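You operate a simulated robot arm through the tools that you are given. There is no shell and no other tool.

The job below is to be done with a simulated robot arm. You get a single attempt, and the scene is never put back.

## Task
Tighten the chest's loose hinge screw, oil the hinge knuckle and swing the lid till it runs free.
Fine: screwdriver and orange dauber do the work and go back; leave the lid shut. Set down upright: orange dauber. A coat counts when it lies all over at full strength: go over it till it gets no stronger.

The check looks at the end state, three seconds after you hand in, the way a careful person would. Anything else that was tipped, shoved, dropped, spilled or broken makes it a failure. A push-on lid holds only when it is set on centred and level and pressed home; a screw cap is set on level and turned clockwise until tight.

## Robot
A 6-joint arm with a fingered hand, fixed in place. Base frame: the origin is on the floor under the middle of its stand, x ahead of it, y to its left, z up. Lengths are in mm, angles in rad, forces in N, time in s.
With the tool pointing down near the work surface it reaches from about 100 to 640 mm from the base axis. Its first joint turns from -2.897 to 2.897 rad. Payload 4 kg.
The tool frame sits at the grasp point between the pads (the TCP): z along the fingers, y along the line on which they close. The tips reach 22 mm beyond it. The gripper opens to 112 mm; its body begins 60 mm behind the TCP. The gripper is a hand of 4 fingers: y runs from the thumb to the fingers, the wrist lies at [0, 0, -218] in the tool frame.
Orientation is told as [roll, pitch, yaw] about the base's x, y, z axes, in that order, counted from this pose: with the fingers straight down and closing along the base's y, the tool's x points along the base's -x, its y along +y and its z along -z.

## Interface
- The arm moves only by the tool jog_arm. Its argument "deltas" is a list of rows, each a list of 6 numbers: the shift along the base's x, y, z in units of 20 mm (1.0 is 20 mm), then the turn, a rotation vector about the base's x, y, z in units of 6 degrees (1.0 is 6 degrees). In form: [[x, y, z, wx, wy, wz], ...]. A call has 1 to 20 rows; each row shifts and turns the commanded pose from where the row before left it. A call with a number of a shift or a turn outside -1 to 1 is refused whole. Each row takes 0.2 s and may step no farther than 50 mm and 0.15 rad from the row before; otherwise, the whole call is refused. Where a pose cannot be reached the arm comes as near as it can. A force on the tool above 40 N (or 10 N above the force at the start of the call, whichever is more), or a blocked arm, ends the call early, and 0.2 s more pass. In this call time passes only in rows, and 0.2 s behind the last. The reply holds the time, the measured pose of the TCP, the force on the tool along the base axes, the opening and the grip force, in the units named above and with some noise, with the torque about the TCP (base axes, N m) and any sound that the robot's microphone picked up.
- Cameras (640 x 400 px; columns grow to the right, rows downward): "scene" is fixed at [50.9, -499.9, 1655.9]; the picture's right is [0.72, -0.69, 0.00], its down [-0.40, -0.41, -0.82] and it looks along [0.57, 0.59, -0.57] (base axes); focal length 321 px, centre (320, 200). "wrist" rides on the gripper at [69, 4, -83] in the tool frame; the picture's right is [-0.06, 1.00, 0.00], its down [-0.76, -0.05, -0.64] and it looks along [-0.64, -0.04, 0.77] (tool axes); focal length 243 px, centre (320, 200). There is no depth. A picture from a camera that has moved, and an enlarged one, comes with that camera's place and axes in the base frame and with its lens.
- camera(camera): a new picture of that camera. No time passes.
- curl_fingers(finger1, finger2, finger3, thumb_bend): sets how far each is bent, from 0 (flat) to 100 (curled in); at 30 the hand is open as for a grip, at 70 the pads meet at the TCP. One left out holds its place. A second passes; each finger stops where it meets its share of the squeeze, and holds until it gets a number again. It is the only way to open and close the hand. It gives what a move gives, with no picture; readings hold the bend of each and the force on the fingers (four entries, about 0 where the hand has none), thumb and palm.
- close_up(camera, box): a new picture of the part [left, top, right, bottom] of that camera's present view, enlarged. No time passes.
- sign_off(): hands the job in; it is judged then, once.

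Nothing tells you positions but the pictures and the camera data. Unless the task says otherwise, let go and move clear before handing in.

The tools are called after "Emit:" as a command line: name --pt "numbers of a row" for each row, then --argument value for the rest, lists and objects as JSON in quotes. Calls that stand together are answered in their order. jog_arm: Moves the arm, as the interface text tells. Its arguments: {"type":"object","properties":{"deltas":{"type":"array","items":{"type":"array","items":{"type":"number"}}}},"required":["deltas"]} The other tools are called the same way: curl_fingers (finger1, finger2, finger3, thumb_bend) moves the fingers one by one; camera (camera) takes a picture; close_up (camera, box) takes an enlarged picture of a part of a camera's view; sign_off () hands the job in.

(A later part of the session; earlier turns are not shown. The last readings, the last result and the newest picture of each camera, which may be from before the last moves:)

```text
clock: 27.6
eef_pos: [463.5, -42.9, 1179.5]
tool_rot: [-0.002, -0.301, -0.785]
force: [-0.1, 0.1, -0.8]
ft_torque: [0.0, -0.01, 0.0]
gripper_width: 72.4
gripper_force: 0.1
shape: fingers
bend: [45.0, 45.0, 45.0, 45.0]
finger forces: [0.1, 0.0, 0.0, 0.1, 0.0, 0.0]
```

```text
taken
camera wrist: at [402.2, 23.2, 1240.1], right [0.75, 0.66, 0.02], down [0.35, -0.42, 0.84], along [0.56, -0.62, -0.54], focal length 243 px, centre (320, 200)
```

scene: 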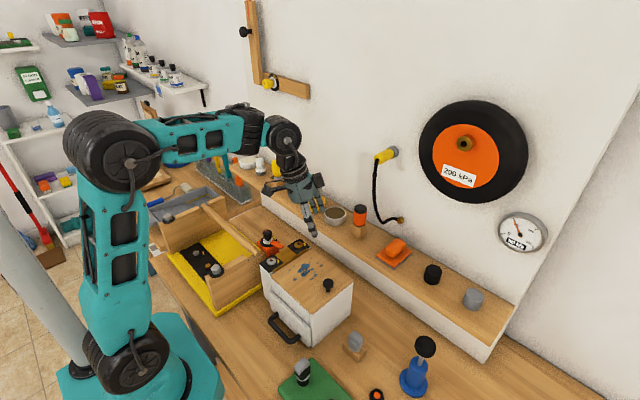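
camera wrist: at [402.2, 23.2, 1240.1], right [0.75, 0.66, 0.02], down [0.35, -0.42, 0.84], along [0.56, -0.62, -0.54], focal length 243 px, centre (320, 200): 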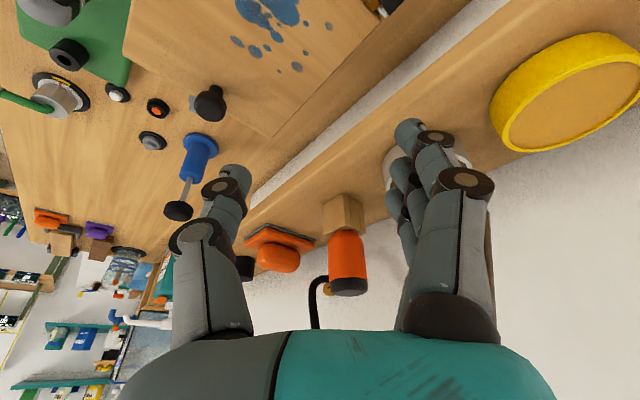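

The lean holds now. I'll trim the opening, line up laterally and slide toward the handle, stopping short for a look.

Emit:
curl_fingers --finger1 48 --finger2 48 --finger3 48 --thumb_bend 48

Emit:
jog_arm --pt "0.3 0.3 -0.2 -0.25 -0.25 0" --pt "0.29 0.29 -0.2 -0.1 -0.1 0" --pt "0.9 -0.9 0 0 0 0" --pt "0.9 -0.9 0 0 0 0" --pt "0.9 -0.9 0 0 0 0"

Emit:
camera --camera "wrist"

Emit:
close_up --camera "scene" --box '[270, 110, 430, 270]'

```text
clock: 28.6
eef_pos: [463.5, -43.9, 1178.4]
tool_rot: [-0.001, -0.297, -0.784]
force: [-0.2, -0.9, 0.3]
ft_torque: [0.01, -0.01, -0.01]
gripper_width: 63.9
gripper_force: 0.0
shape: fingers
bend: [48.0, 48.0, 48.0, 48.0]
finger forces: [0.1, 0.1, 0.1, 0.0, 0.1, 0.0]
```

```text
clock: 29.8
eef_pos: [529.8, -86.1, 1171.2]
tool_rot: [-0.002, -0.35, -0.781]
force: [0.1, -0.4, 0.0]
ft_torque: [-0.02, -0.03, 0.01]
gripper_width: 63.8
gripper_force: 0.0
shape: fingers
bend: [48.0, 48.0, 48.0, 48.0]
finger forces: [0.0, 0.1, 0.0, 0.1, 0.0, 0.1]
```

```text
taken
camera wrist: at [466.0, -17.7, 1226.7], right [0.75, 0.66, 0.02], down [0.32, -0.39, 0.86], along [0.58, -0.64, -0.5], focal length 243 px, centre (320, 200)
```

wrist: 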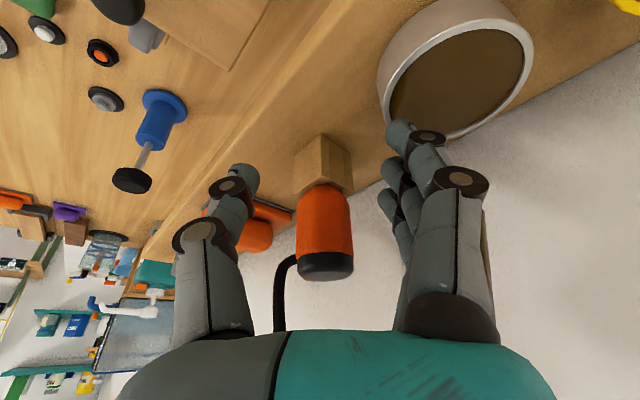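

```text
2.50 times, centred on (350, 190) of scene
camera zoom: at [50.9, -499.9, 1655.9], right [0.72, -0.69, 0.0], down [-0.4, -0.41, -0.82], along [0.57, 0.59, -0.57], focal length 801 px, centre (245, 225)
```

zoom: 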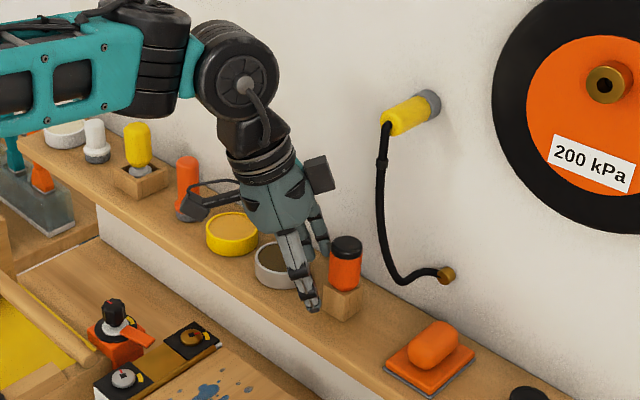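

The handle is centred between thumb and fingers with the hose behind it. I'll slide in the last 38 mm.

Emit:
jog_arm --pt "0.5 -0.5 0 0 0 0" --pt "0.5 -0.5 0 0 0 0" --pt "0.36 -0.35 0 0 0 0"

Emit:
camera --camera "wrist"

Emit:
close_up --camera "scene" --box '[310, 130, 430, 260]'

```text
clock: 30.6
eef_pos: [554.2, -111.5, 1171.3]
tool_rot: [-0.002, -0.349, -0.784]
force: [-0.7, -0.2, -0.2]
ft_torque: [0.0, -0.02, -0.05]
gripper_width: 63.6
gripper_force: 0.1
shape: fingers
bend: [48.0, 48.0, 48.0, 48.0]
finger forces: [0.0, 0.0, 0.0, 0.0, 0.0, 0.0]
```

```text
taken
camera wrist: at [491.5, -42.7, 1227.0], right [0.75, 0.66, 0.02], down [0.32, -0.39, 0.86], along [0.58, -0.64, -0.5], focal length 243 px, centre (320, 200)
```

wrist: 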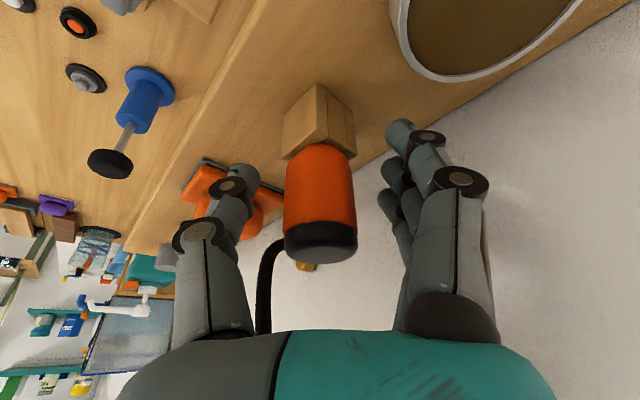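

```text
3.08 times, centred on (370, 195) of scene
camera zoom: at [50.9, -499.9, 1655.9], right [0.72, -0.69, 0.0], down [-0.4, -0.41, -0.82], along [0.57, 0.59, -0.57], focal length 986 px, centre (166, 215)
```

zoom: 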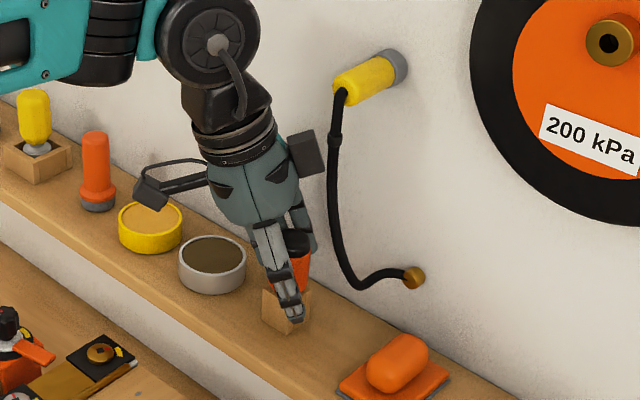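

The hand surrounds the handle and is clear of the hose. Closing the grip.

Emit:
curl_fingers --finger1 70 --finger2 70 --finger3 70 --thumb_bend 70

Emit:
camera --camera "wrist"

Emit:
close_up --camera "scene" --box '[310, 130, 430, 260]'

```text
clock: 31.6
eef_pos: [555.1, -111.5, 1171.2]
tool_rot: [-0.002, -0.348, -0.783]
force: [-0.6, 0.4, 0.8]
ft_torque: [0.01, -0.01, -0.01]
gripper_width: 23.5
gripper_force: 9.4
shape: fingers
bend: [66.0, 60.0, 68.0, 65.0]
finger forces: [2.1, 6.5, 0.8, 0.1, 10.0, 0.1]
```

```text
taken
camera wrist: at [491.5, -42.7, 1227.0], right [0.75, 0.66, 0.02], down [0.32, -0.39, 0.86], along [0.58, -0.64, -0.5], focal length 243 px, centre (320, 200)
```

wrist: 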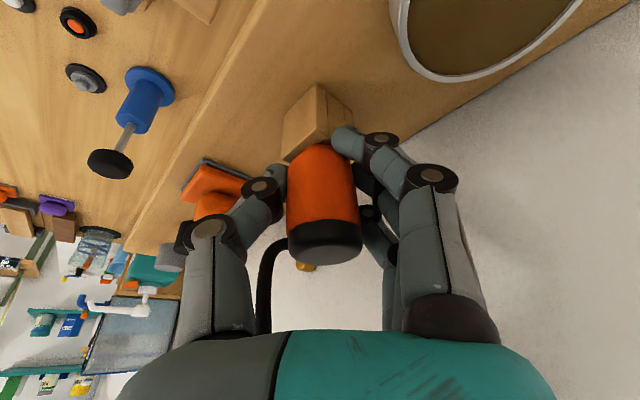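

```text
3.08 times, centred on (370, 195) of scene
camera zoom: at [50.9, -499.9, 1655.9], right [0.72, -0.69, 0.0], down [-0.4, -0.41, -0.82], along [0.57, 0.59, -0.57], focal length 986 px, centre (166, 215)
```

zoom: 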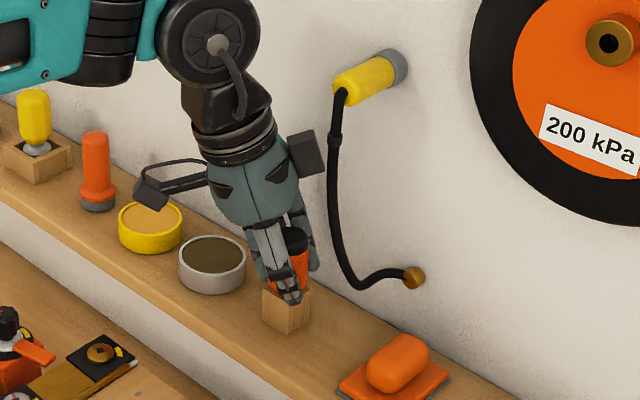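

The grip is firm at about 10 N. I'll lift straight up to draw the shaft out of the block.

Emit:
jog_arm --pt "0 0 0.5 0 0 0" --pt "0 0 0.5 0 0 0" --pt "0 0 0.5 0 0 0" --pt "0 0 0.5 0 0 0"

Emit:
camera --camera "wrist"

Emit:
close_up --camera "scene" --box '[310, 130, 430, 260]'

```text
clock: 32.6
eef_pos: [556.2, -114.1, 1211.9]
tool_rot: [-0.002, -0.35, -0.784]
force: [-0.2, 0.2, -0.6]
ft_torque: [-0.01, 0.0, 0.01]
gripper_width: 23.3
gripper_force: 9.3
shape: fingers
bend: [66.0, 60.0, 68.0, 65.0]
finger forces: [2.0, 6.4, 0.8, 0.0, 9.9, 0.1]
```

```text
taken
camera wrist: at [493.5, -44.5, 1267.7], right [0.75, 0.66, 0.02], down [0.32, -0.39, 0.86], along [0.58, -0.64, -0.5], focal length 243 px, centre (320, 200)
```

wrist: 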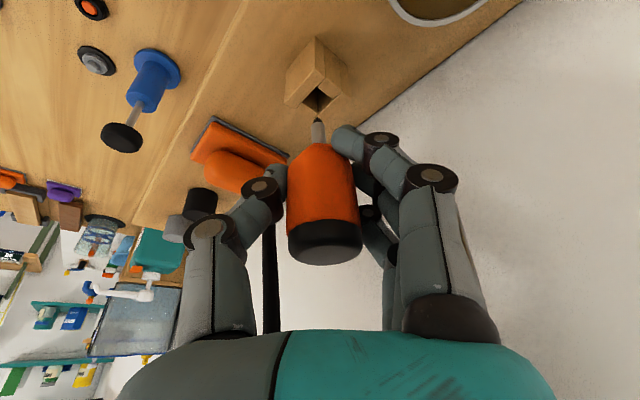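

```text
3.08 times, centred on (370, 195) of scene
camera zoom: at [50.9, -499.9, 1655.9], right [0.72, -0.69, 0.0], down [-0.4, -0.41, -0.82], along [0.57, 0.59, -0.57], focal length 986 px, centre (166, 215)
```

zoom: 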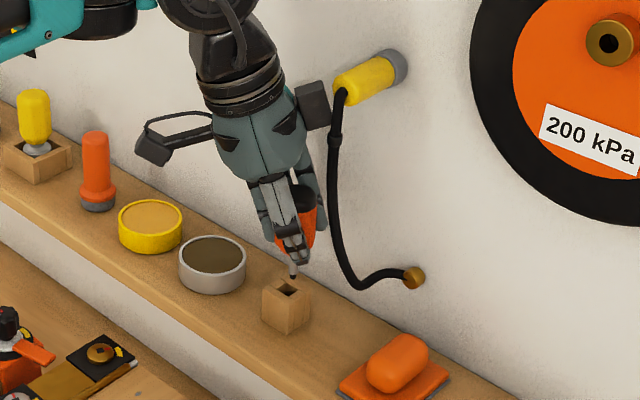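

The screwdriver came out cleanly: it has a short shaft with a dark tip about 56 mm below the TCP. I'll carry it back from the wall to above the loose silver screw.

Emit:
jog_arm --pt "-0.9 0.6 0 0 0 0" --pt "-1 0.8 0 0 0 0" --pt "-1 0.8 0 0 0 0" --pt "-1 0.8 0 0 0 0" --pt "-1 0.8 0 0 0 0" --pt "-1 0.8 0 0 0 0" --pt "-1 0.8 0 0 0 0" --pt "-1 0.8 0 0 0 0"

Emit:
camera --camera "wrist"

Emit:
camera --camera "scene"

```text
clock: 34.4
eef_pos: [398.2, 13.1, 1212.0]
tool_rot: [-0.001, -0.35, -0.785]
force: [-0.7, -0.8, -0.8]
ft_torque: [-0.04, 0.04, 0.0]
gripper_width: 23.2
gripper_force: 9.7
shape: fingers
bend: [66.0, 60.0, 68.0, 65.0]
finger forces: [2.2, 6.4, 0.9, 0.1, 9.8, 0.1]
```

```text
taken
camera wrist: at [335.4, 81.8, 1267.4], right [0.75, 0.66, 0.02], down [0.32, -0.39, 0.87], along [0.58, -0.64, -0.5], focal length 243 px, centre (320, 200)
```

wrist: 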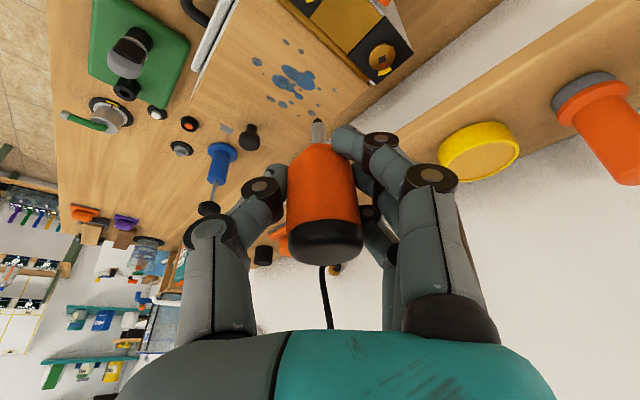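

```text
taken
```

scene: 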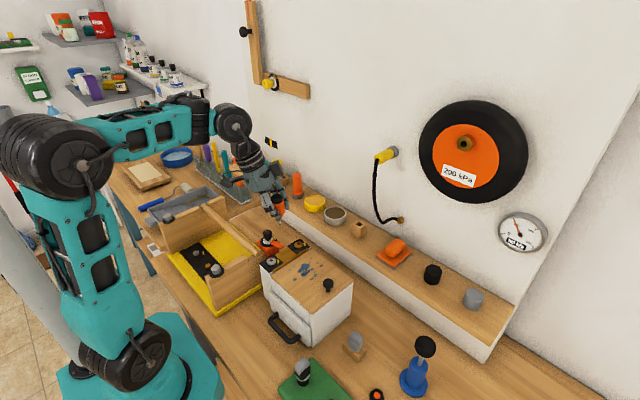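

The tool is in hand and the arm moves freely here. To leave turning range I'll pre-rotate the hand counter-clockwise by about 80° while lowering over the silver screw, then check the tip alignment.

Emit:
jog_arm --pt "-0.1 0.035 -0.1 0 0 0.95" --pt "-0.1 0.035 -0.1 0 0 0.95" --pt "-0.1 0.035 -0.2 0 0 0.95" --pt "-0.1 0.035 -0.3 0 0 0.95" --pt "-0.1 0.035 -0.3 0 0 0.95" --pt "-0.1 0.035 -0.3 0 0 0.95" --pt "-0.1 0.035 -0.3 0 0 0.95" --pt "-0.1 0.035 -0.3 0 0 0.95" --pt "-0.1 0.035 -0.3 0 0 0.95" --pt "-0.1 0.035 -0.3 0 0 0.95" --pt "-0.1 0.035 -0.3 0 0 0.95" --pt "-0.1 0.035 -0.3 0 0 0.95" --pt "-0.1 0.035 -0.3 0 0 0.95" --pt "-0.06 0.03 -0.3 0 0 0.95"

Emit:
camera --camera "wrist"

Emit:
close_up --camera "scene" --box '[210, 170, 350, 310]'

```text
clock: 37.4
eef_pos: [371.2, 20.9, 1137.9]
tool_rot: [-0.001, -0.349, 0.612]
force: [0.0, -0.3, -1.7]
ft_torque: [-0.03, -0.01, 0.0]
gripper_width: 23.0
gripper_force: 9.9
shape: fingers
bend: [66.0, 60.0, 68.0, 65.0]
finger forces: [2.4, 6.5, 0.9, 0.0, 9.7, 0.0]
```

```text
taken
camera wrist: at [291.8, -28.5, 1192.7], right [-0.52, 0.85, 0.02], down [0.44, 0.25, 0.87], along [0.73, 0.46, -0.5], focal length 243 px, centre (320, 200)
```

wrist: 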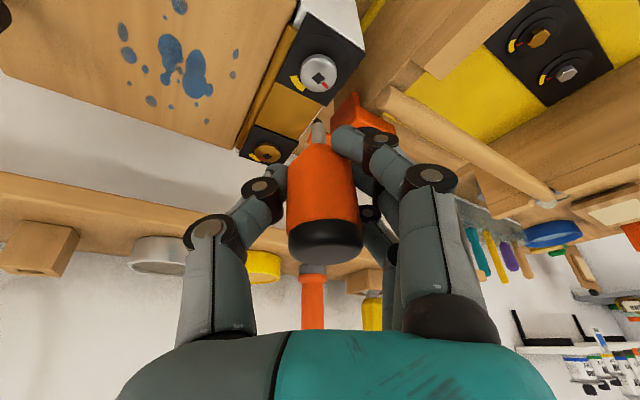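

```text
2.86 times, centred on (280, 240) of scene
camera zoom: at [50.9, -499.9, 1655.9], right [0.72, -0.69, 0.0], down [-0.4, -0.41, -0.82], along [0.57, 0.59, -0.57], focal length 916 px, centre (434, 86)
```

zoom: 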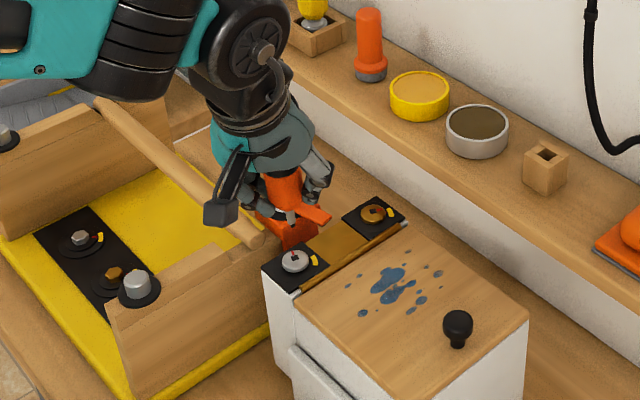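

Emit:
close_up --camera "wrist" --box '[260, 30, 380, 150]'

Emit:
close_up --camera "scene" --box '[255, 220, 315, 270]'

```text
3.33 times, centred on (320, 90) of wrist
camera zoom: at [291.8, -28.5, 1192.7], right [-0.52, 0.85, 0.02], down [0.44, 0.25, 0.87], along [0.73, 0.46, -0.5], focal length 809 px, centre (320, 567)
```

zoom: 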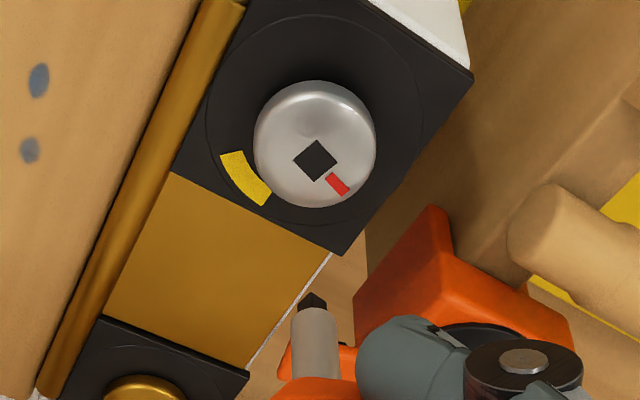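

```text
8.00 times, centred on (285, 245) of scene
camera zoom: at [50.9, -499.9, 1655.9], right [0.72, -0.69, 0.0], down [-0.4, -0.41, -0.82], along [0.57, 0.59, -0.57], focal length 2564 px, centre (600, -160)
```

zoom: 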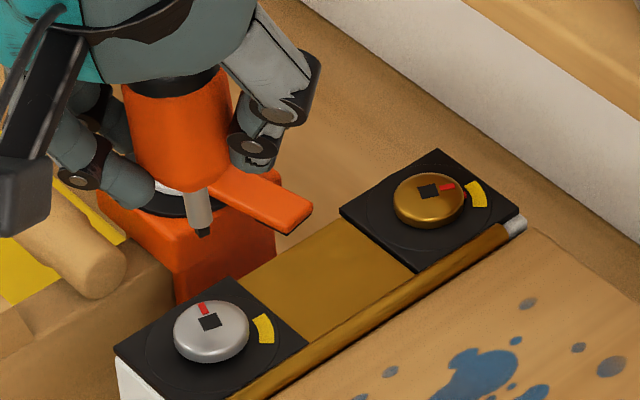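

The tip is nearly on the screw axis: tip at about (381, 28, 1072), recess at about (380, 29, 1033), and the square bit is close to the recess angle. I'll nudge it and lower most of the way.

Emit:
jog_arm --pt "-0.06 0.04 -0.5 0 0 0" --pt "0 0 -0.5 0 0 0" --pt "0 0 -0.5 0 0 0"

Emit:
close_up --camera "wrist" --box '[260, 30, 380, 150]'

Emit:
close_up --camera "scene" --box '[255, 220, 315, 270]'

```text
clock: 38.2
eef_pos: [370.2, 22.7, 1106.1]
tool_rot: [-0.002, -0.349, 0.609]
force: [-0.8, -0.2, -0.8]
ft_torque: [0.01, 0.04, -0.04]
gripper_width: 23.1
gripper_force: 9.7
shape: fingers
bend: [66.0, 60.0, 68.0, 65.0]
finger forces: [2.3, 6.5, 1.0, 0.1, 9.9, 0.0]
```

```text
3.33 times, centred on (320, 90) of wrist
camera zoom: at [290.4, -27.5, 1162.1], right [-0.52, 0.85, 0.02], down [0.44, 0.25, 0.86], along [0.73, 0.46, -0.5], focal length 809 px, centre (320, 567)
```

zoom: 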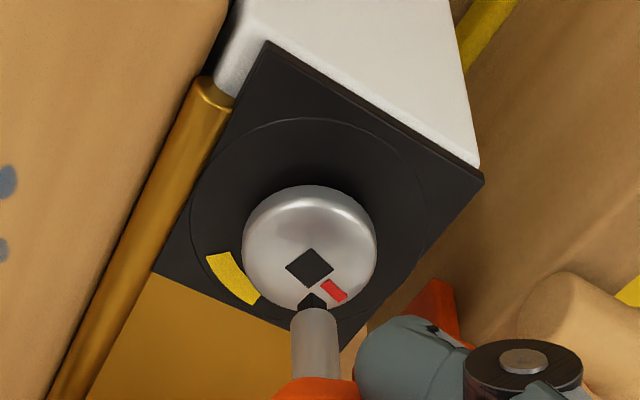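

```text
8.00 times, centred on (285, 245) of scene
camera zoom: at [50.9, -499.9, 1655.9], right [0.72, -0.69, 0.0], down [-0.4, -0.41, -0.82], along [0.57, 0.59, -0.57], focal length 2564 px, centre (600, -160)
```

zoom: 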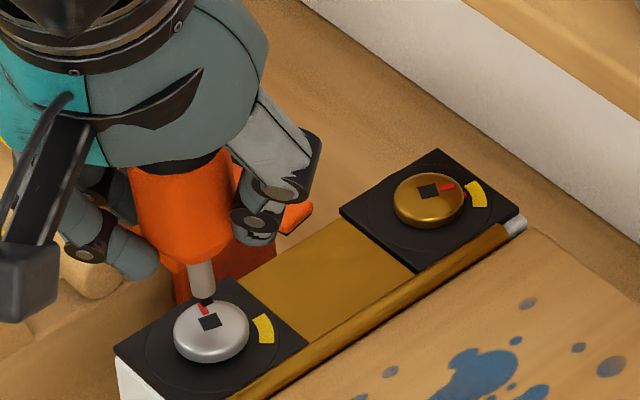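

Alignment is within about a millimetre. I'll make a small correction and lower gently until the bit seats.

Emit:
jog_arm --pt "0.04 -0.035 -0.15 0 0 0" --pt "0 0 -0.12 0 0 0" --pt "0 0 -0.1 0 0 0"

Emit:
close_up --camera "wrist" --box '[260, 30, 380, 150]'

Emit:
close_up --camera "scene" --box '[255, 220, 315, 270]'

```text
clock: 39.0
eef_pos: [371.0, 21.2, 1099.6]
tool_rot: [0.0, -0.35, 0.609]
force: [0.2, 0.4, -0.9]
ft_torque: [0.01, 0.0, -0.03]
gripper_width: 23.1
gripper_force: 9.6
shape: fingers
bend: [66.0, 60.0, 68.0, 65.0]
finger forces: [2.4, 6.5, 0.9, 0.0, 9.8, 0.1]
```

```text
3.33 times, centred on (320, 90) of wrist
camera zoom: at [290.9, -29.5, 1154.8], right [-0.52, 0.85, 0.02], down [0.44, 0.25, 0.86], along [0.73, 0.46, -0.5], focal length 809 px, centre (320, 567)
```

zoom: 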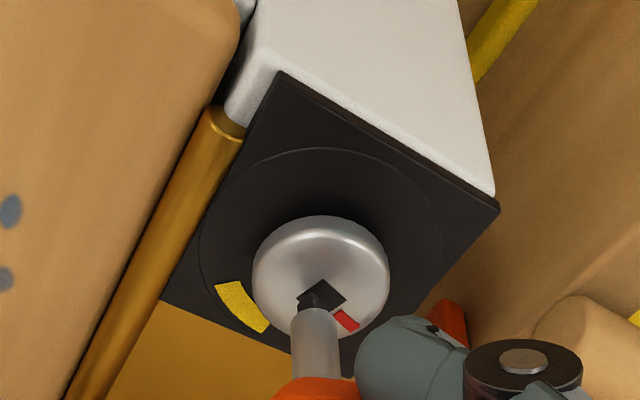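

```text
8.00 times, centred on (285, 245) of scene
camera zoom: at [50.9, -499.9, 1655.9], right [0.72, -0.69, 0.0], down [-0.4, -0.41, -0.82], along [0.57, 0.59, -0.57], focal length 2564 px, centre (600, -160)
```

zoom: 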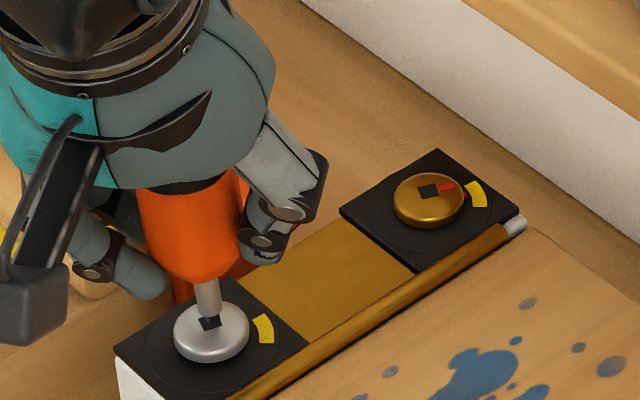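

Emit:
close_up --camera "wrist" --box '[305, 100, 345, 130]'

Emit:
close_up --camera "scene" --box '[263, 250, 283, 266]'

```text
13.33 times, centred on (325, 115) of wrist
camera zoom: at [290.9, -29.5, 1154.8], right [-0.52, 0.85, 0.02], down [0.44, 0.25, 0.86], along [0.73, 0.46, -0.5], focal length 3235 px, centre (253, 1333)
```

zoom: 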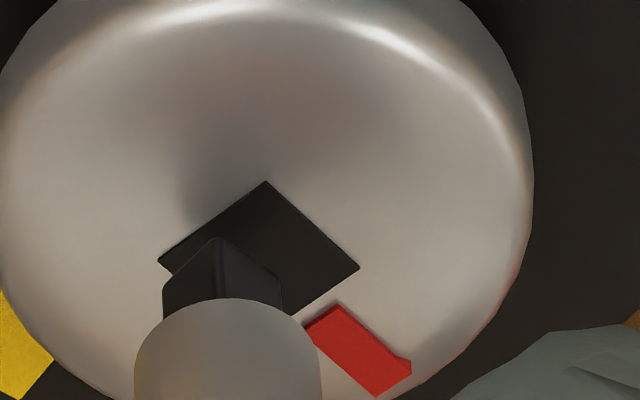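

```text
16.00 times, centred on (273, 258) of scene
camera zoom: at [50.9, -499.9, 1655.9], right [0.72, -0.69, 0.0], down [-0.4, -0.41, -0.82], along [0.57, 0.59, -0.57], focal length 5129 px, centre (1072, -728)
```

zoom: 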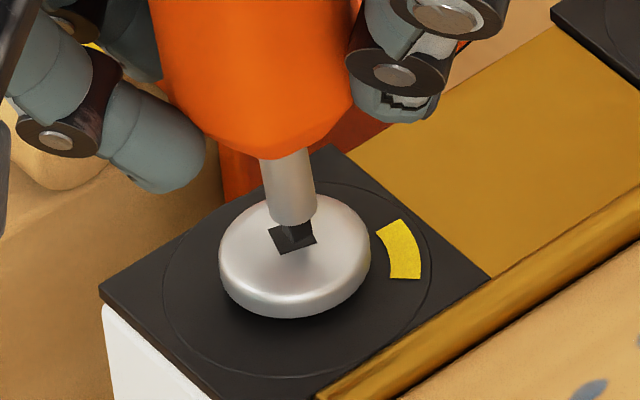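

The bit is smaller than the recess and just above it, about 1.5 mm off to one side. I'll nudge it over and lower gently.

Emit:
jog_arm --pt "-0.035 0.055 0 0 0 0" --pt "0 0 -0.1 0 0 0" --pt "0 0 -0.1 0 0 0"

Emit:
close_up --camera "wrist" --box '[305, 100, 345, 130]'

Emit:
close_up --camera "scene" --box '[263, 250, 283, 266]'

```text
clock: 39.8
eef_pos: [369.5, 21.6, 1096.7]
tool_rot: [-0.002, -0.349, 0.61]
force: [0.2, 0.0, -0.8]
ft_torque: [0.02, -0.03, -0.02]
gripper_width: 23.0
gripper_force: 9.7
shape: fingers
bend: [66.0, 60.0, 68.0, 65.0]
finger forces: [2.4, 6.5, 0.9, 0.1, 9.6, 0.0]
```

```text
13.33 times, centred on (325, 115) of wrist
camera zoom: at [289.8, -27.6, 1152.0], right [-0.52, 0.85, 0.02], down [0.44, 0.25, 0.87], along [0.73, 0.46, -0.5], focal length 3235 px, centre (253, 1333)
```

zoom: 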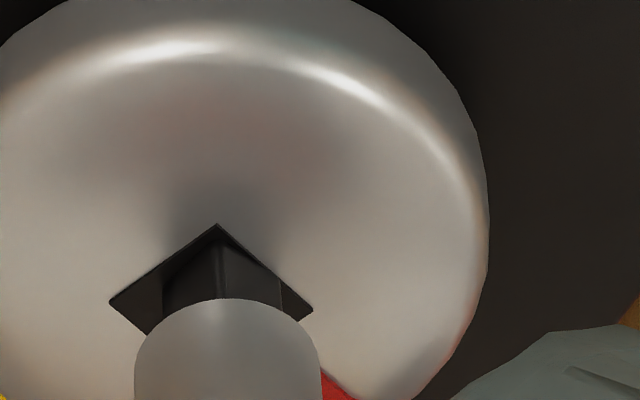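

```text
16.00 times, centred on (273, 258) of scene
camera zoom: at [50.9, -499.9, 1655.9], right [0.72, -0.69, 0.0], down [-0.4, -0.41, -0.82], along [0.57, 0.59, -0.57], focal length 5129 px, centre (1072, -728)
```

zoom: 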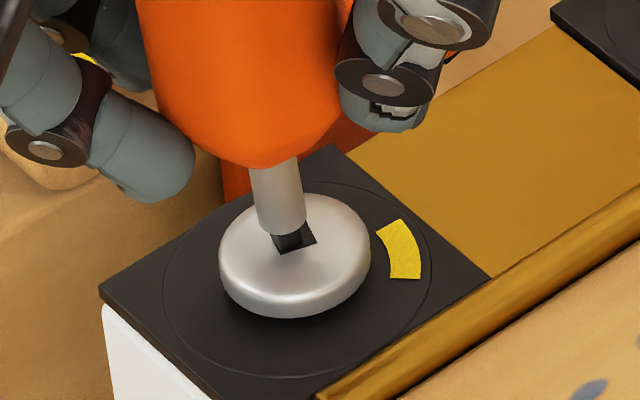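

The bit is inside the recess. I'll lower until I feel it seat.

Emit:
jog_arm --pt "0.01 -0.01 -0.06 0 0 0" --pt "0 0 -0.06 0 0 0"

Emit:
close_up --camera "wrist" --box '[305, 100, 345, 130]'

Emit:
close_up --camera "scene" --box '[263, 250, 283, 266]'

```text
clock: 40.4
eef_pos: [369.0, 21.9, 1093.2]
tool_rot: [-0.003, -0.349, 0.607]
force: [0.2, -0.2, -0.8]
ft_torque: [-0.02, 0.02, 0.01]
gripper_width: 22.8
gripper_force: 9.6
shape: fingers
bend: [66.0, 60.0, 68.0, 65.0]
finger forces: [2.3, 6.6, 0.8, 0.1, 9.8, 0.0]
```

```text
13.33 times, centred on (325, 115) of wrist
camera zoom: at [288.8, -27.6, 1149.5], right [-0.52, 0.85, 0.02], down [0.44, 0.25, 0.87], along [0.73, 0.46, -0.5], focal length 3235 px, centre (253, 1333)
```

zoom: 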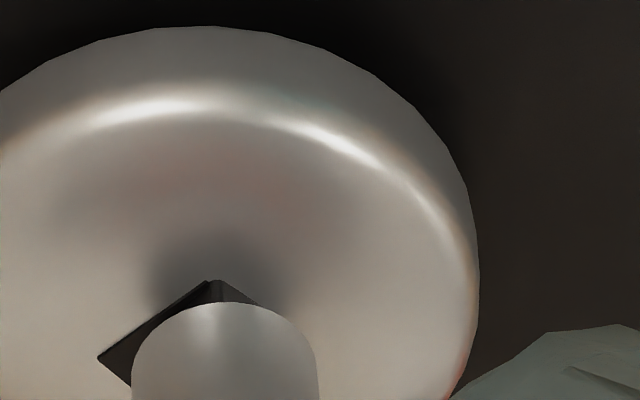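

```text
16.00 times, centred on (273, 258) of scene
camera zoom: at [50.9, -499.9, 1655.9], right [0.72, -0.69, 0.0], down [-0.4, -0.41, -0.82], along [0.57, 0.59, -0.57], focal length 5129 px, centre (1072, -728)
```

zoom: 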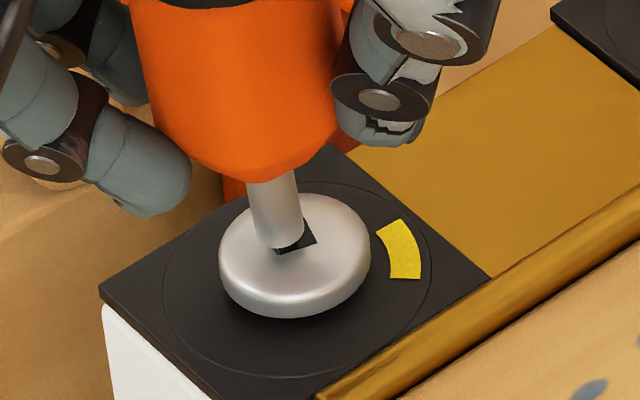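

Emit:
jog_arm --pt "0.045 -0.04 0 0 0 0" --pt "0 0 -0.06 0 0 0"

Emit:
close_up --camera "wrist" --box '[305, 100, 345, 130]'

Emit:
close_up --camera "scene" --box '[263, 250, 283, 266]'

```text
clock: 41.0
eef_pos: [369.4, 21.8, 1093.6]
tool_rot: [-0.002, -0.348, 0.61]
force: [0.2, -0.1, -0.5]
ft_torque: [0.03, -0.05, -0.01]
gripper_width: 23.0
gripper_force: 9.6
shape: fingers
bend: [66.0, 60.0, 68.0, 65.0]
finger forces: [2.4, 6.7, 1.0, 0.1, 9.7, 0.0]
```

```text
13.33 times, centred on (325, 115) of wrist
camera zoom: at [289.8, -28.4, 1148.7], right [-0.52, 0.85, 0.02], down [0.44, 0.25, 0.86], along [0.73, 0.46, -0.5], focal length 3235 px, centre (253, 1333)
```

zoom: 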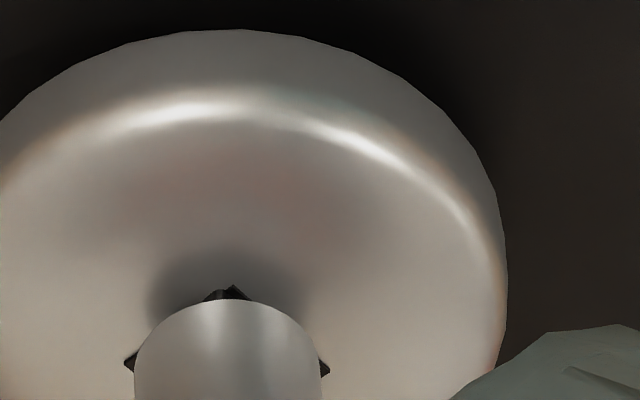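

```text
16.00 times, centred on (273, 258) of scene
camera zoom: at [50.9, -499.9, 1655.9], right [0.72, -0.69, 0.0], down [-0.4, -0.41, -0.82], along [0.57, 0.59, -0.57], focal length 5129 px, centre (1072, -728)
```

zoom: 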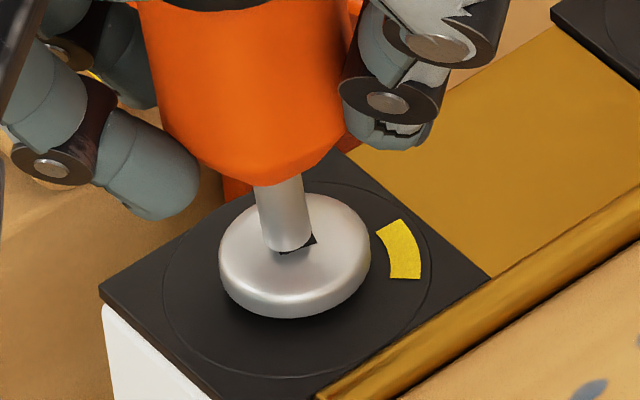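

It's well centred. I'll lower a little more to seat it.

Emit:
jog_arm --pt "0 0 -0.05 0 0 0" --pt "0 0 -0.05 0 0 0"

Emit:
close_up --camera "wrist" --box '[305, 100, 345, 130]'

Emit:
close_up --camera "scene" --box '[263, 250, 283, 266]'

```text
clock: 41.6
eef_pos: [371.2, 20.6, 1089.7]
tool_rot: [-0.002, -0.352, 0.611]
force: [12.4, 7.3, 3.3]
ft_torque: [0.17, -0.15, -0.02]
gripper_width: 21.2
gripper_force: 10.5
shape: fingers
bend: [68.0, 61.0, 68.0, 64.0]
finger forces: [1.4, 6.4, 4.8, 0.0, 9.5, 0.1]
```

```text
13.33 times, centred on (325, 115) of wrist
camera zoom: at [291.5, -27.9, 1145.9], right [-0.52, 0.85, 0.02], down [0.43, 0.25, 0.87], along [0.73, 0.46, -0.5], focal length 3235 px, centre (253, 1333)
```

zoom: 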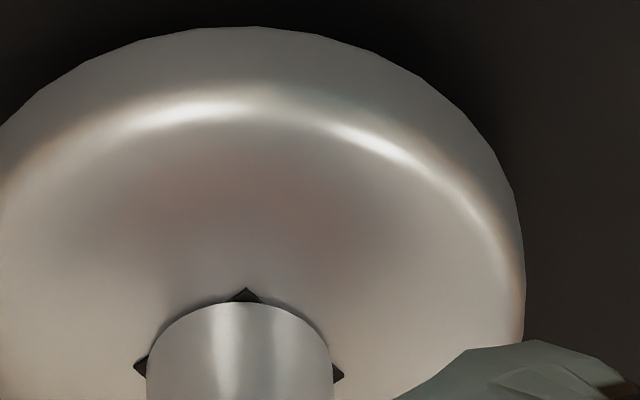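

```text
16.00 times, centred on (273, 258) of scene
camera zoom: at [50.9, -499.9, 1655.9], right [0.72, -0.69, 0.0], down [-0.4, -0.41, -0.82], along [0.57, 0.59, -0.57], focal length 5129 px, centre (1072, -728)
```

zoom: 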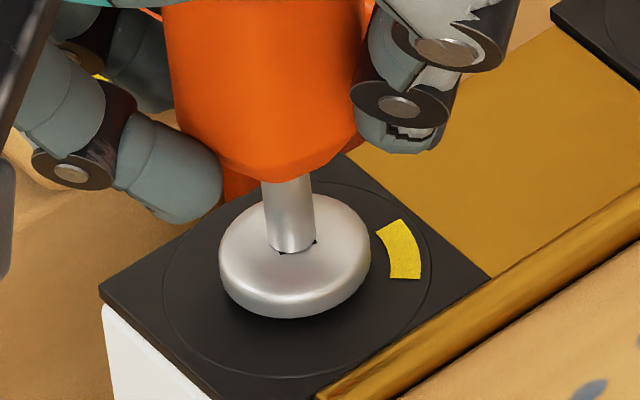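

The bit is seated. Now I'll start turning clockwise about the screw axis, a few steps at first.

Emit:
jog_arm --pt "0.02 0.02 0 0 0 0" --pt "-0.0343 0.0551 0 0 0 -1" --pt "-0.0285 0.0583 0 0 0 -1" --pt "-0.0222 0.0609 0 0 0 -1"

Emit:
close_up --camera "wrist" --box '[280, 60, 370, 140]'

Emit:
close_up --camera "scene" --box '[263, 250, 283, 266]'

```text
clock: 42.6
eef_pos: [369.6, 24.2, 1090.0]
tool_rot: [-0.002, -0.351, 0.292]
force: [9.0, -2.3, 2.8]
ft_torque: [-0.02, -0.11, -0.04]
gripper_width: 21.4
gripper_force: 10.7
shape: fingers
bend: [68.0, 62.0, 69.0, 65.0]
finger forces: [1.9, 5.6, 3.1, 0.0, 11.3, 0.0]
```

```text
5.00 times, centred on (325, 100) of wrist
camera zoom: at [279.4, 1.9, 1146.0], right [-0.23, 0.97, 0.02], down [0.49, 0.1, 0.86], along [0.84, 0.21, -0.5], focal length 1213 px, centre (295, 700)
```

zoom: 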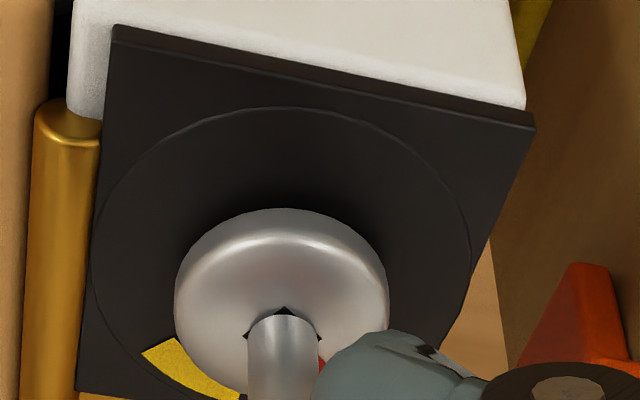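

```text
16.00 times, centred on (273, 258) of scene
camera zoom: at [50.9, -499.9, 1655.9], right [0.72, -0.69, 0.0], down [-0.4, -0.41, -0.82], along [0.57, 0.59, -0.57], focal length 5129 px, centre (1072, -728)
```

zoom: 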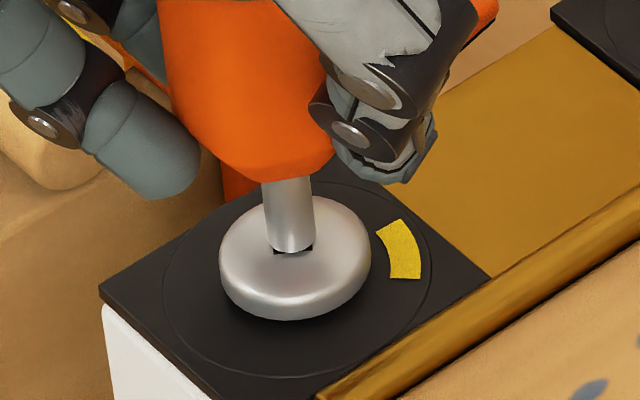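

The screw is turning with the bit. Continuing clockwise.

Emit:
jog_arm --pt "-0.0157 0.063 0 0 0 -1" --pt "-0.0091 0.0642 0 0 0 -1" --pt "-0.0022 0.0649 0 0 0 -1" --pt "0.0045 0.0647 0 0 0 -1" --pt "0.0112 0.0639 0 0 0 -1"

Emit:
close_up --camera "wrist" --box '[280, 60, 370, 140]'

Emit:
close_up --camera "scene" --box '[253, 235, 293, 267]'

```text
clock: 43.8
eef_pos: [370.6, 30.9, 1090.0]
tool_rot: [-0.002, -0.351, -0.233]
force: [17.4, -17.0, 3.3]
ft_torque: [-0.32, -0.22, 0.01]
gripper_width: 22.1
gripper_force: 11.8
shape: fingers
bend: [70.0, 63.0, 69.0, 64.0]
finger forces: [0.0, 3.6, 5.6, 0.0, 14.5, 0.0]
```

```text
5.00 times, centred on (325, 100) of wrist
camera zoom: at [280.1, 56.7, 1145.8], right [0.29, 0.96, 0.02], down [0.47, -0.16, 0.87], along [0.83, -0.24, -0.5], focal length 1213 px, centre (295, 700)
```

zoom: 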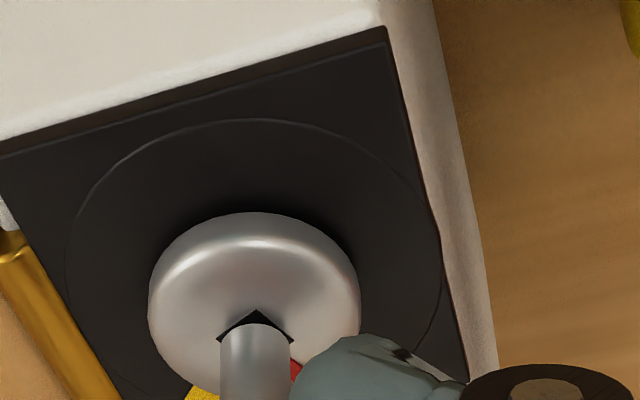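

```text
12.50 times, centred on (273, 251) of scene
camera zoom: at [50.9, -499.9, 1655.9], right [0.72, -0.69, 0.0], down [-0.4, -0.41, -0.82], along [0.57, 0.59, -0.57], focal length 4007 px, centre (908, -438)
```

zoom: 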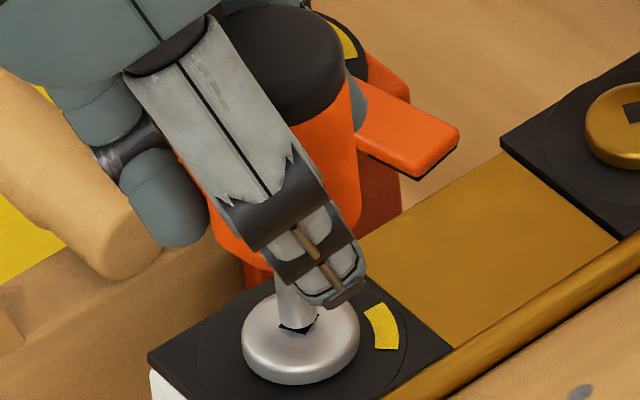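

The screw turns, but lateral load is building up to about 24 N. I'll relieve the side force first.

Emit:
jog_arm --pt "0.06 -0.05 0 0 0 0" --pt "0.06 -0.05 0 0 0 0"

Emit:
camera --camera "wrist"

Emit:
close_up --camera "wrist" --box '[280, 60, 370, 140]'

Emit:
close_up --camera "scene" --box '[233, 195, 313, 267]'

```text
clock: 44.4
eef_pos: [371.6, 30.2, 1089.0]
tool_rot: [0.0, -0.348, -0.229]
force: [0.5, -7.6, 11.2]
ft_torque: [-0.29, -0.01, -0.03]
gripper_width: 21.9
gripper_force: 11.2
shape: fingers
bend: [70.0, 63.0, 70.0, 65.0]
finger forces: [1.4, 5.4, 1.9, 0.0, 13.7, 0.1]
```

```text
taken
camera wrist: at [281.4, 55.3, 1145.1], right [0.29, 0.96, 0.02], down [0.48, -0.16, 0.86], along [0.83, -0.24, -0.5], focal length 243 px, centre (320, 200)
```

wrist: 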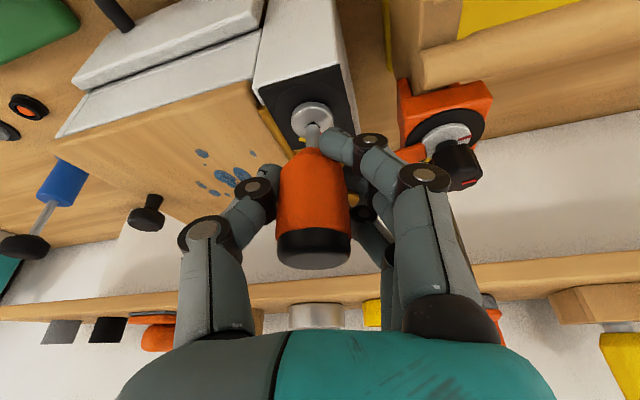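

```text
5.00 times, centred on (325, 100) of wrist
camera zoom: at [281.4, 55.3, 1145.1], right [0.29, 0.96, 0.02], down [0.48, -0.16, 0.86], along [0.83, -0.24, -0.5], focal length 1213 px, centre (295, 700)
```

zoom: 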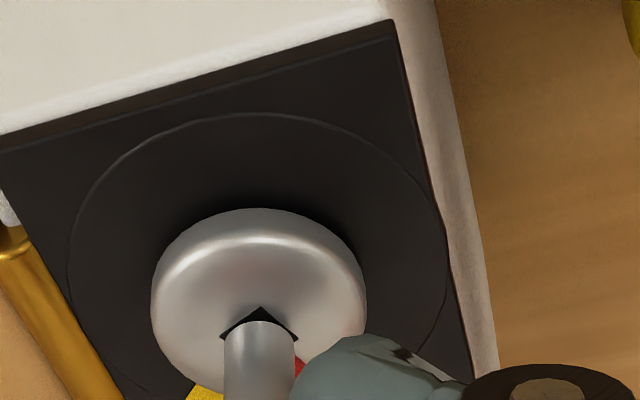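

```text
5.56 times, centred on (273, 231) of scene
camera zoom: at [50.9, -499.9, 1655.9], right [0.72, -0.69, 0.0], down [-0.4, -0.41, -0.82], along [0.57, 0.59, -0.57], focal length 1781 px, centre (581, 28)
```

zoom: 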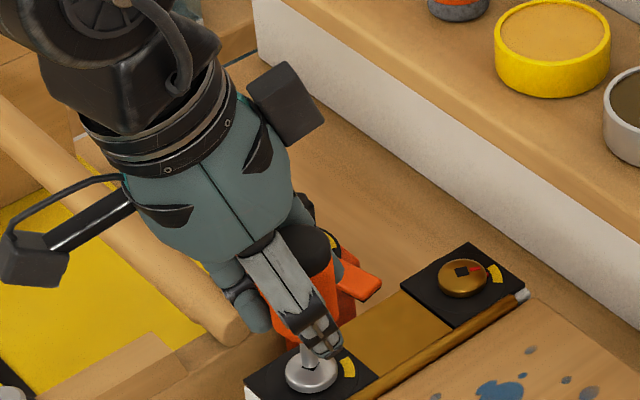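

Side load is down. Continuing the turn with a corrected pivot radius.

Emit:
jog_arm --pt "0.0116 0.02 0 0 0 -1" --pt "0.0157 0.0388 0 0 0 -1" --pt "0.0196 0.037 0 0 0 -1" --pt "0.0234 0.0347 0 0 0 -1"

Emit:
close_up --camera "wrist" --box '[280, 60, 370, 140]'

Emit:
close_up --camera "scene" --box '[243, 235, 303, 277]'

```text
clock: 45.4
eef_pos: [373.3, 30.5, 1091.3]
tool_rot: [-0.001, -0.348, -0.65]
force: [1.2, -10.5, 1.8]
ft_torque: [-0.21, 0.01, 0.04]
gripper_width: 21.6
gripper_force: 11.0
shape: fingers
bend: [70.0, 64.0, 70.0, 64.0]
finger forces: [0.7, 4.9, 2.0, 0.0, 13.3, 0.1]
```

```text
5.00 times, centred on (325, 100) of wrist
camera zoom: at [301.5, 91.6, 1145.7], right [0.65, 0.76, 0.02], down [0.37, -0.34, 0.86], along [0.66, -0.56, -0.5], focal length 1213 px, centre (295, 700)
```

zoom: 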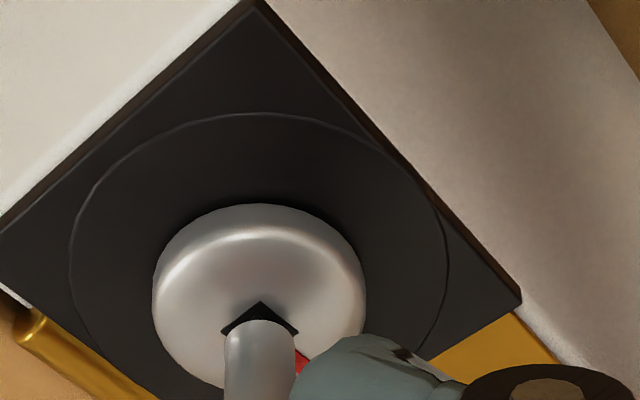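

```text
9.52 times, centred on (273, 256) of scene
camera zoom: at [50.9, -499.9, 1655.9], right [0.72, -0.69, 0.0], down [-0.4, -0.41, -0.82], along [0.57, 0.59, -0.57], focal length 3053 px, centre (768, -333)
```

zoom: 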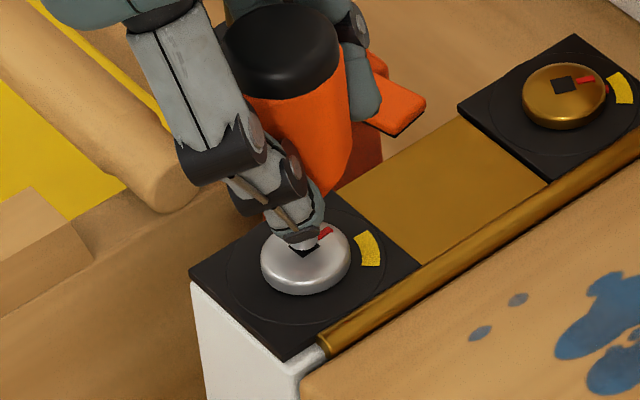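

The mark has moved about 72° and is approaching the yellow arc. Continuing.

Emit:
jog_arm --pt "0.0269 0.012 0 0 0 -1" --pt "0.0301 0.0291 0 0 0 -1" --pt "0.033 0.0258 0 0 0 -1"

Emit:
close_up --camera "wrist" --box '[280, 60, 370, 140]'

Emit:
close_up --camera "scene" --box '[243, 235, 303, 277]'

```text
clock: 46.2
eef_pos: [375.6, 31.4, 1090.0]
tool_rot: [-0.002, -0.35, -0.965]
force: [-0.1, -15.2, 6.8]
ft_torque: [-0.35, 0.07, 0.08]
gripper_width: 21.6
gripper_force: 11.1
shape: fingers
bend: [70.0, 64.0, 70.0, 64.0]
finger forces: [0.2, 4.5, 3.4, 0.0, 14.2, 0.0]
```

```text
5.00 times, centred on (325, 100) of wrist
camera zoom: at [325.4, 111.9, 1145.2], right [0.85, 0.52, 0.02], down [0.25, -0.44, 0.86], along [0.46, -0.73, -0.5], focal length 1213 px, centre (295, 700)
```

zoom: 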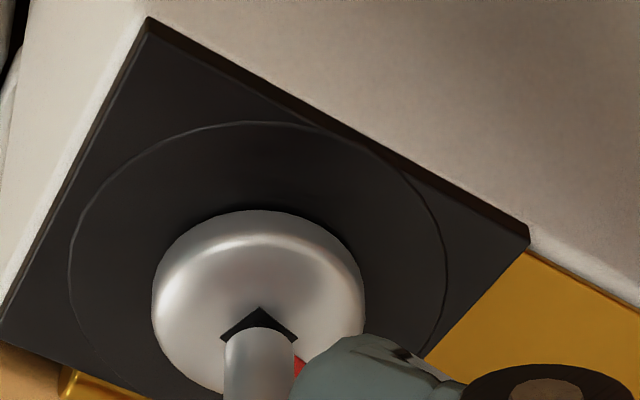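

```text
9.52 times, centred on (273, 256) of scene
camera zoom: at [50.9, -499.9, 1655.9], right [0.72, -0.69, 0.0], down [-0.4, -0.41, -0.82], along [0.57, 0.59, -0.57], focal length 3053 px, centre (768, -333)
```

zoom: 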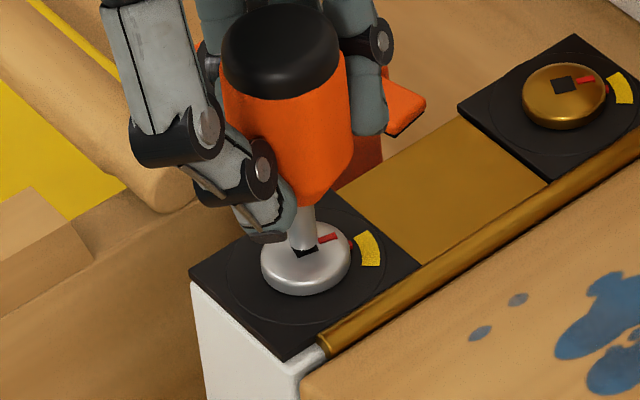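

About 90° done; the brass screw's mark suggests another 22–28°. I'll ease the y side force and continue.

Emit:
jog_arm --pt "0.0355 -0.04 0 0 0 -1" --pt "0.0376 0.0 0 0 0 -1"

Emit:
close_up --camera "wrist" --box '[280, 60, 370, 140]'

Emit:
close_up --camera "scene" --box '[243, 235, 303, 277]'

```text
clock: 46.8
eef_pos: [377.1, 32.5, 1090.5]
tool_rot: [-0.002, -0.349, -1.173]
force: [-1.2, -14.0, 2.0]
ft_torque: [-0.23, 0.06, 0.06]
gripper_width: 21.7
gripper_force: 10.5
shape: fingers
bend: [70.0, 63.0, 69.0, 64.0]
finger forces: [0.3, 5.0, 3.2, 0.0, 12.3, 0.0]
```

```text
5.00 times, centred on (325, 100) of wrist
camera zoom: at [344.0, 120.4, 1145.5], right [0.94, 0.33, 0.02], down [0.15, -0.48, 0.86], along [0.3, -0.81, -0.5], focal length 1213 px, centre (295, 700)
```

zoom: 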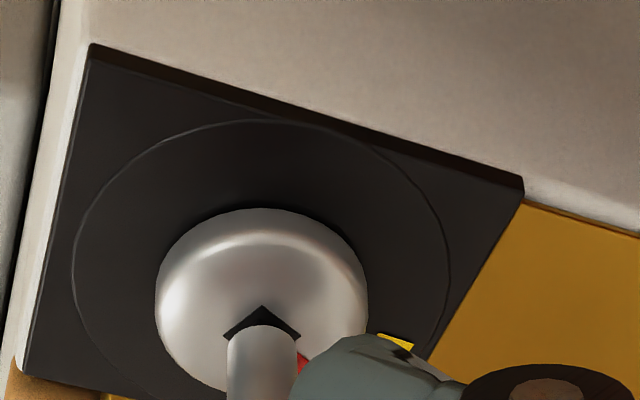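

```text
9.52 times, centred on (273, 256) of scene
camera zoom: at [50.9, -499.9, 1655.9], right [0.72, -0.69, 0.0], down [-0.4, -0.41, -0.82], along [0.57, 0.59, -0.57], focal length 3053 px, centre (768, -333)
```

zoom: 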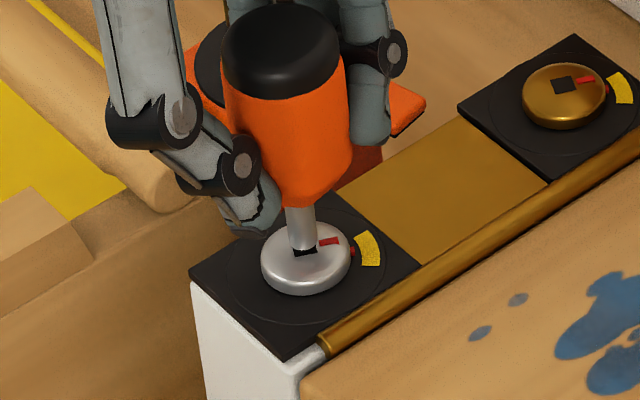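

Emit:
jog_arm --pt "0.0393 -0.02 0 0 0 -1" --pt "0.04 0.01 0 0 0 -1"

Emit:
close_up --camera "wrist" --box '[280, 60, 370, 140]'

Emit:
close_up --camera "scene" --box '[243, 235, 303, 277]'

```text
clock: 47.4
eef_pos: [376.9, 32.0, 1090.0]
tool_rot: [-0.004, -0.349, -1.382]
force: [-4.1, -12.4, -2.4]
ft_torque: [-0.16, 0.06, 0.09]
gripper_width: 22.0
gripper_force: 9.9
shape: fingers
bend: [70.0, 63.0, 69.0, 64.0]
finger forces: [0.3, 4.8, 2.5, 0.0, 11.9, 0.0]
```

```text
5.00 times, centred on (325, 100) of wrist
camera zoom: at [364.5, 124.9, 1146.1], right [0.99, 0.13, 0.02], down [0.05, -0.5, 0.86], along [0.12, -0.86, -0.5], focal length 1213 px, centre (295, 700)
```

zoom: 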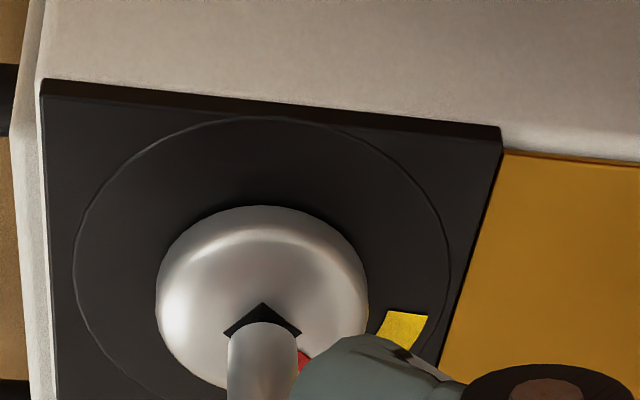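

```text
9.52 times, centred on (273, 256) of scene
camera zoom: at [50.9, -499.9, 1655.9], right [0.72, -0.69, 0.0], down [-0.4, -0.41, -0.82], along [0.57, 0.59, -0.57], focal length 3053 px, centre (768, -333)
```

zoom: 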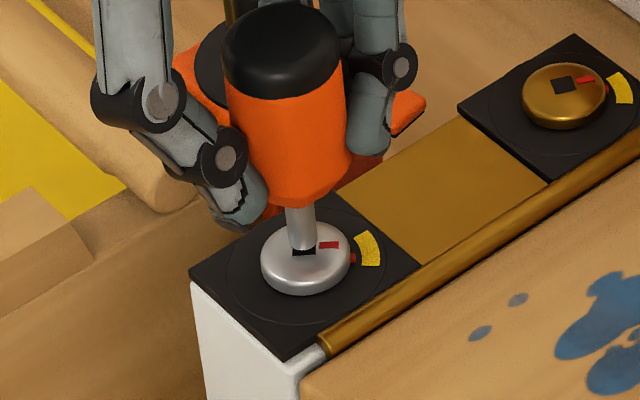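

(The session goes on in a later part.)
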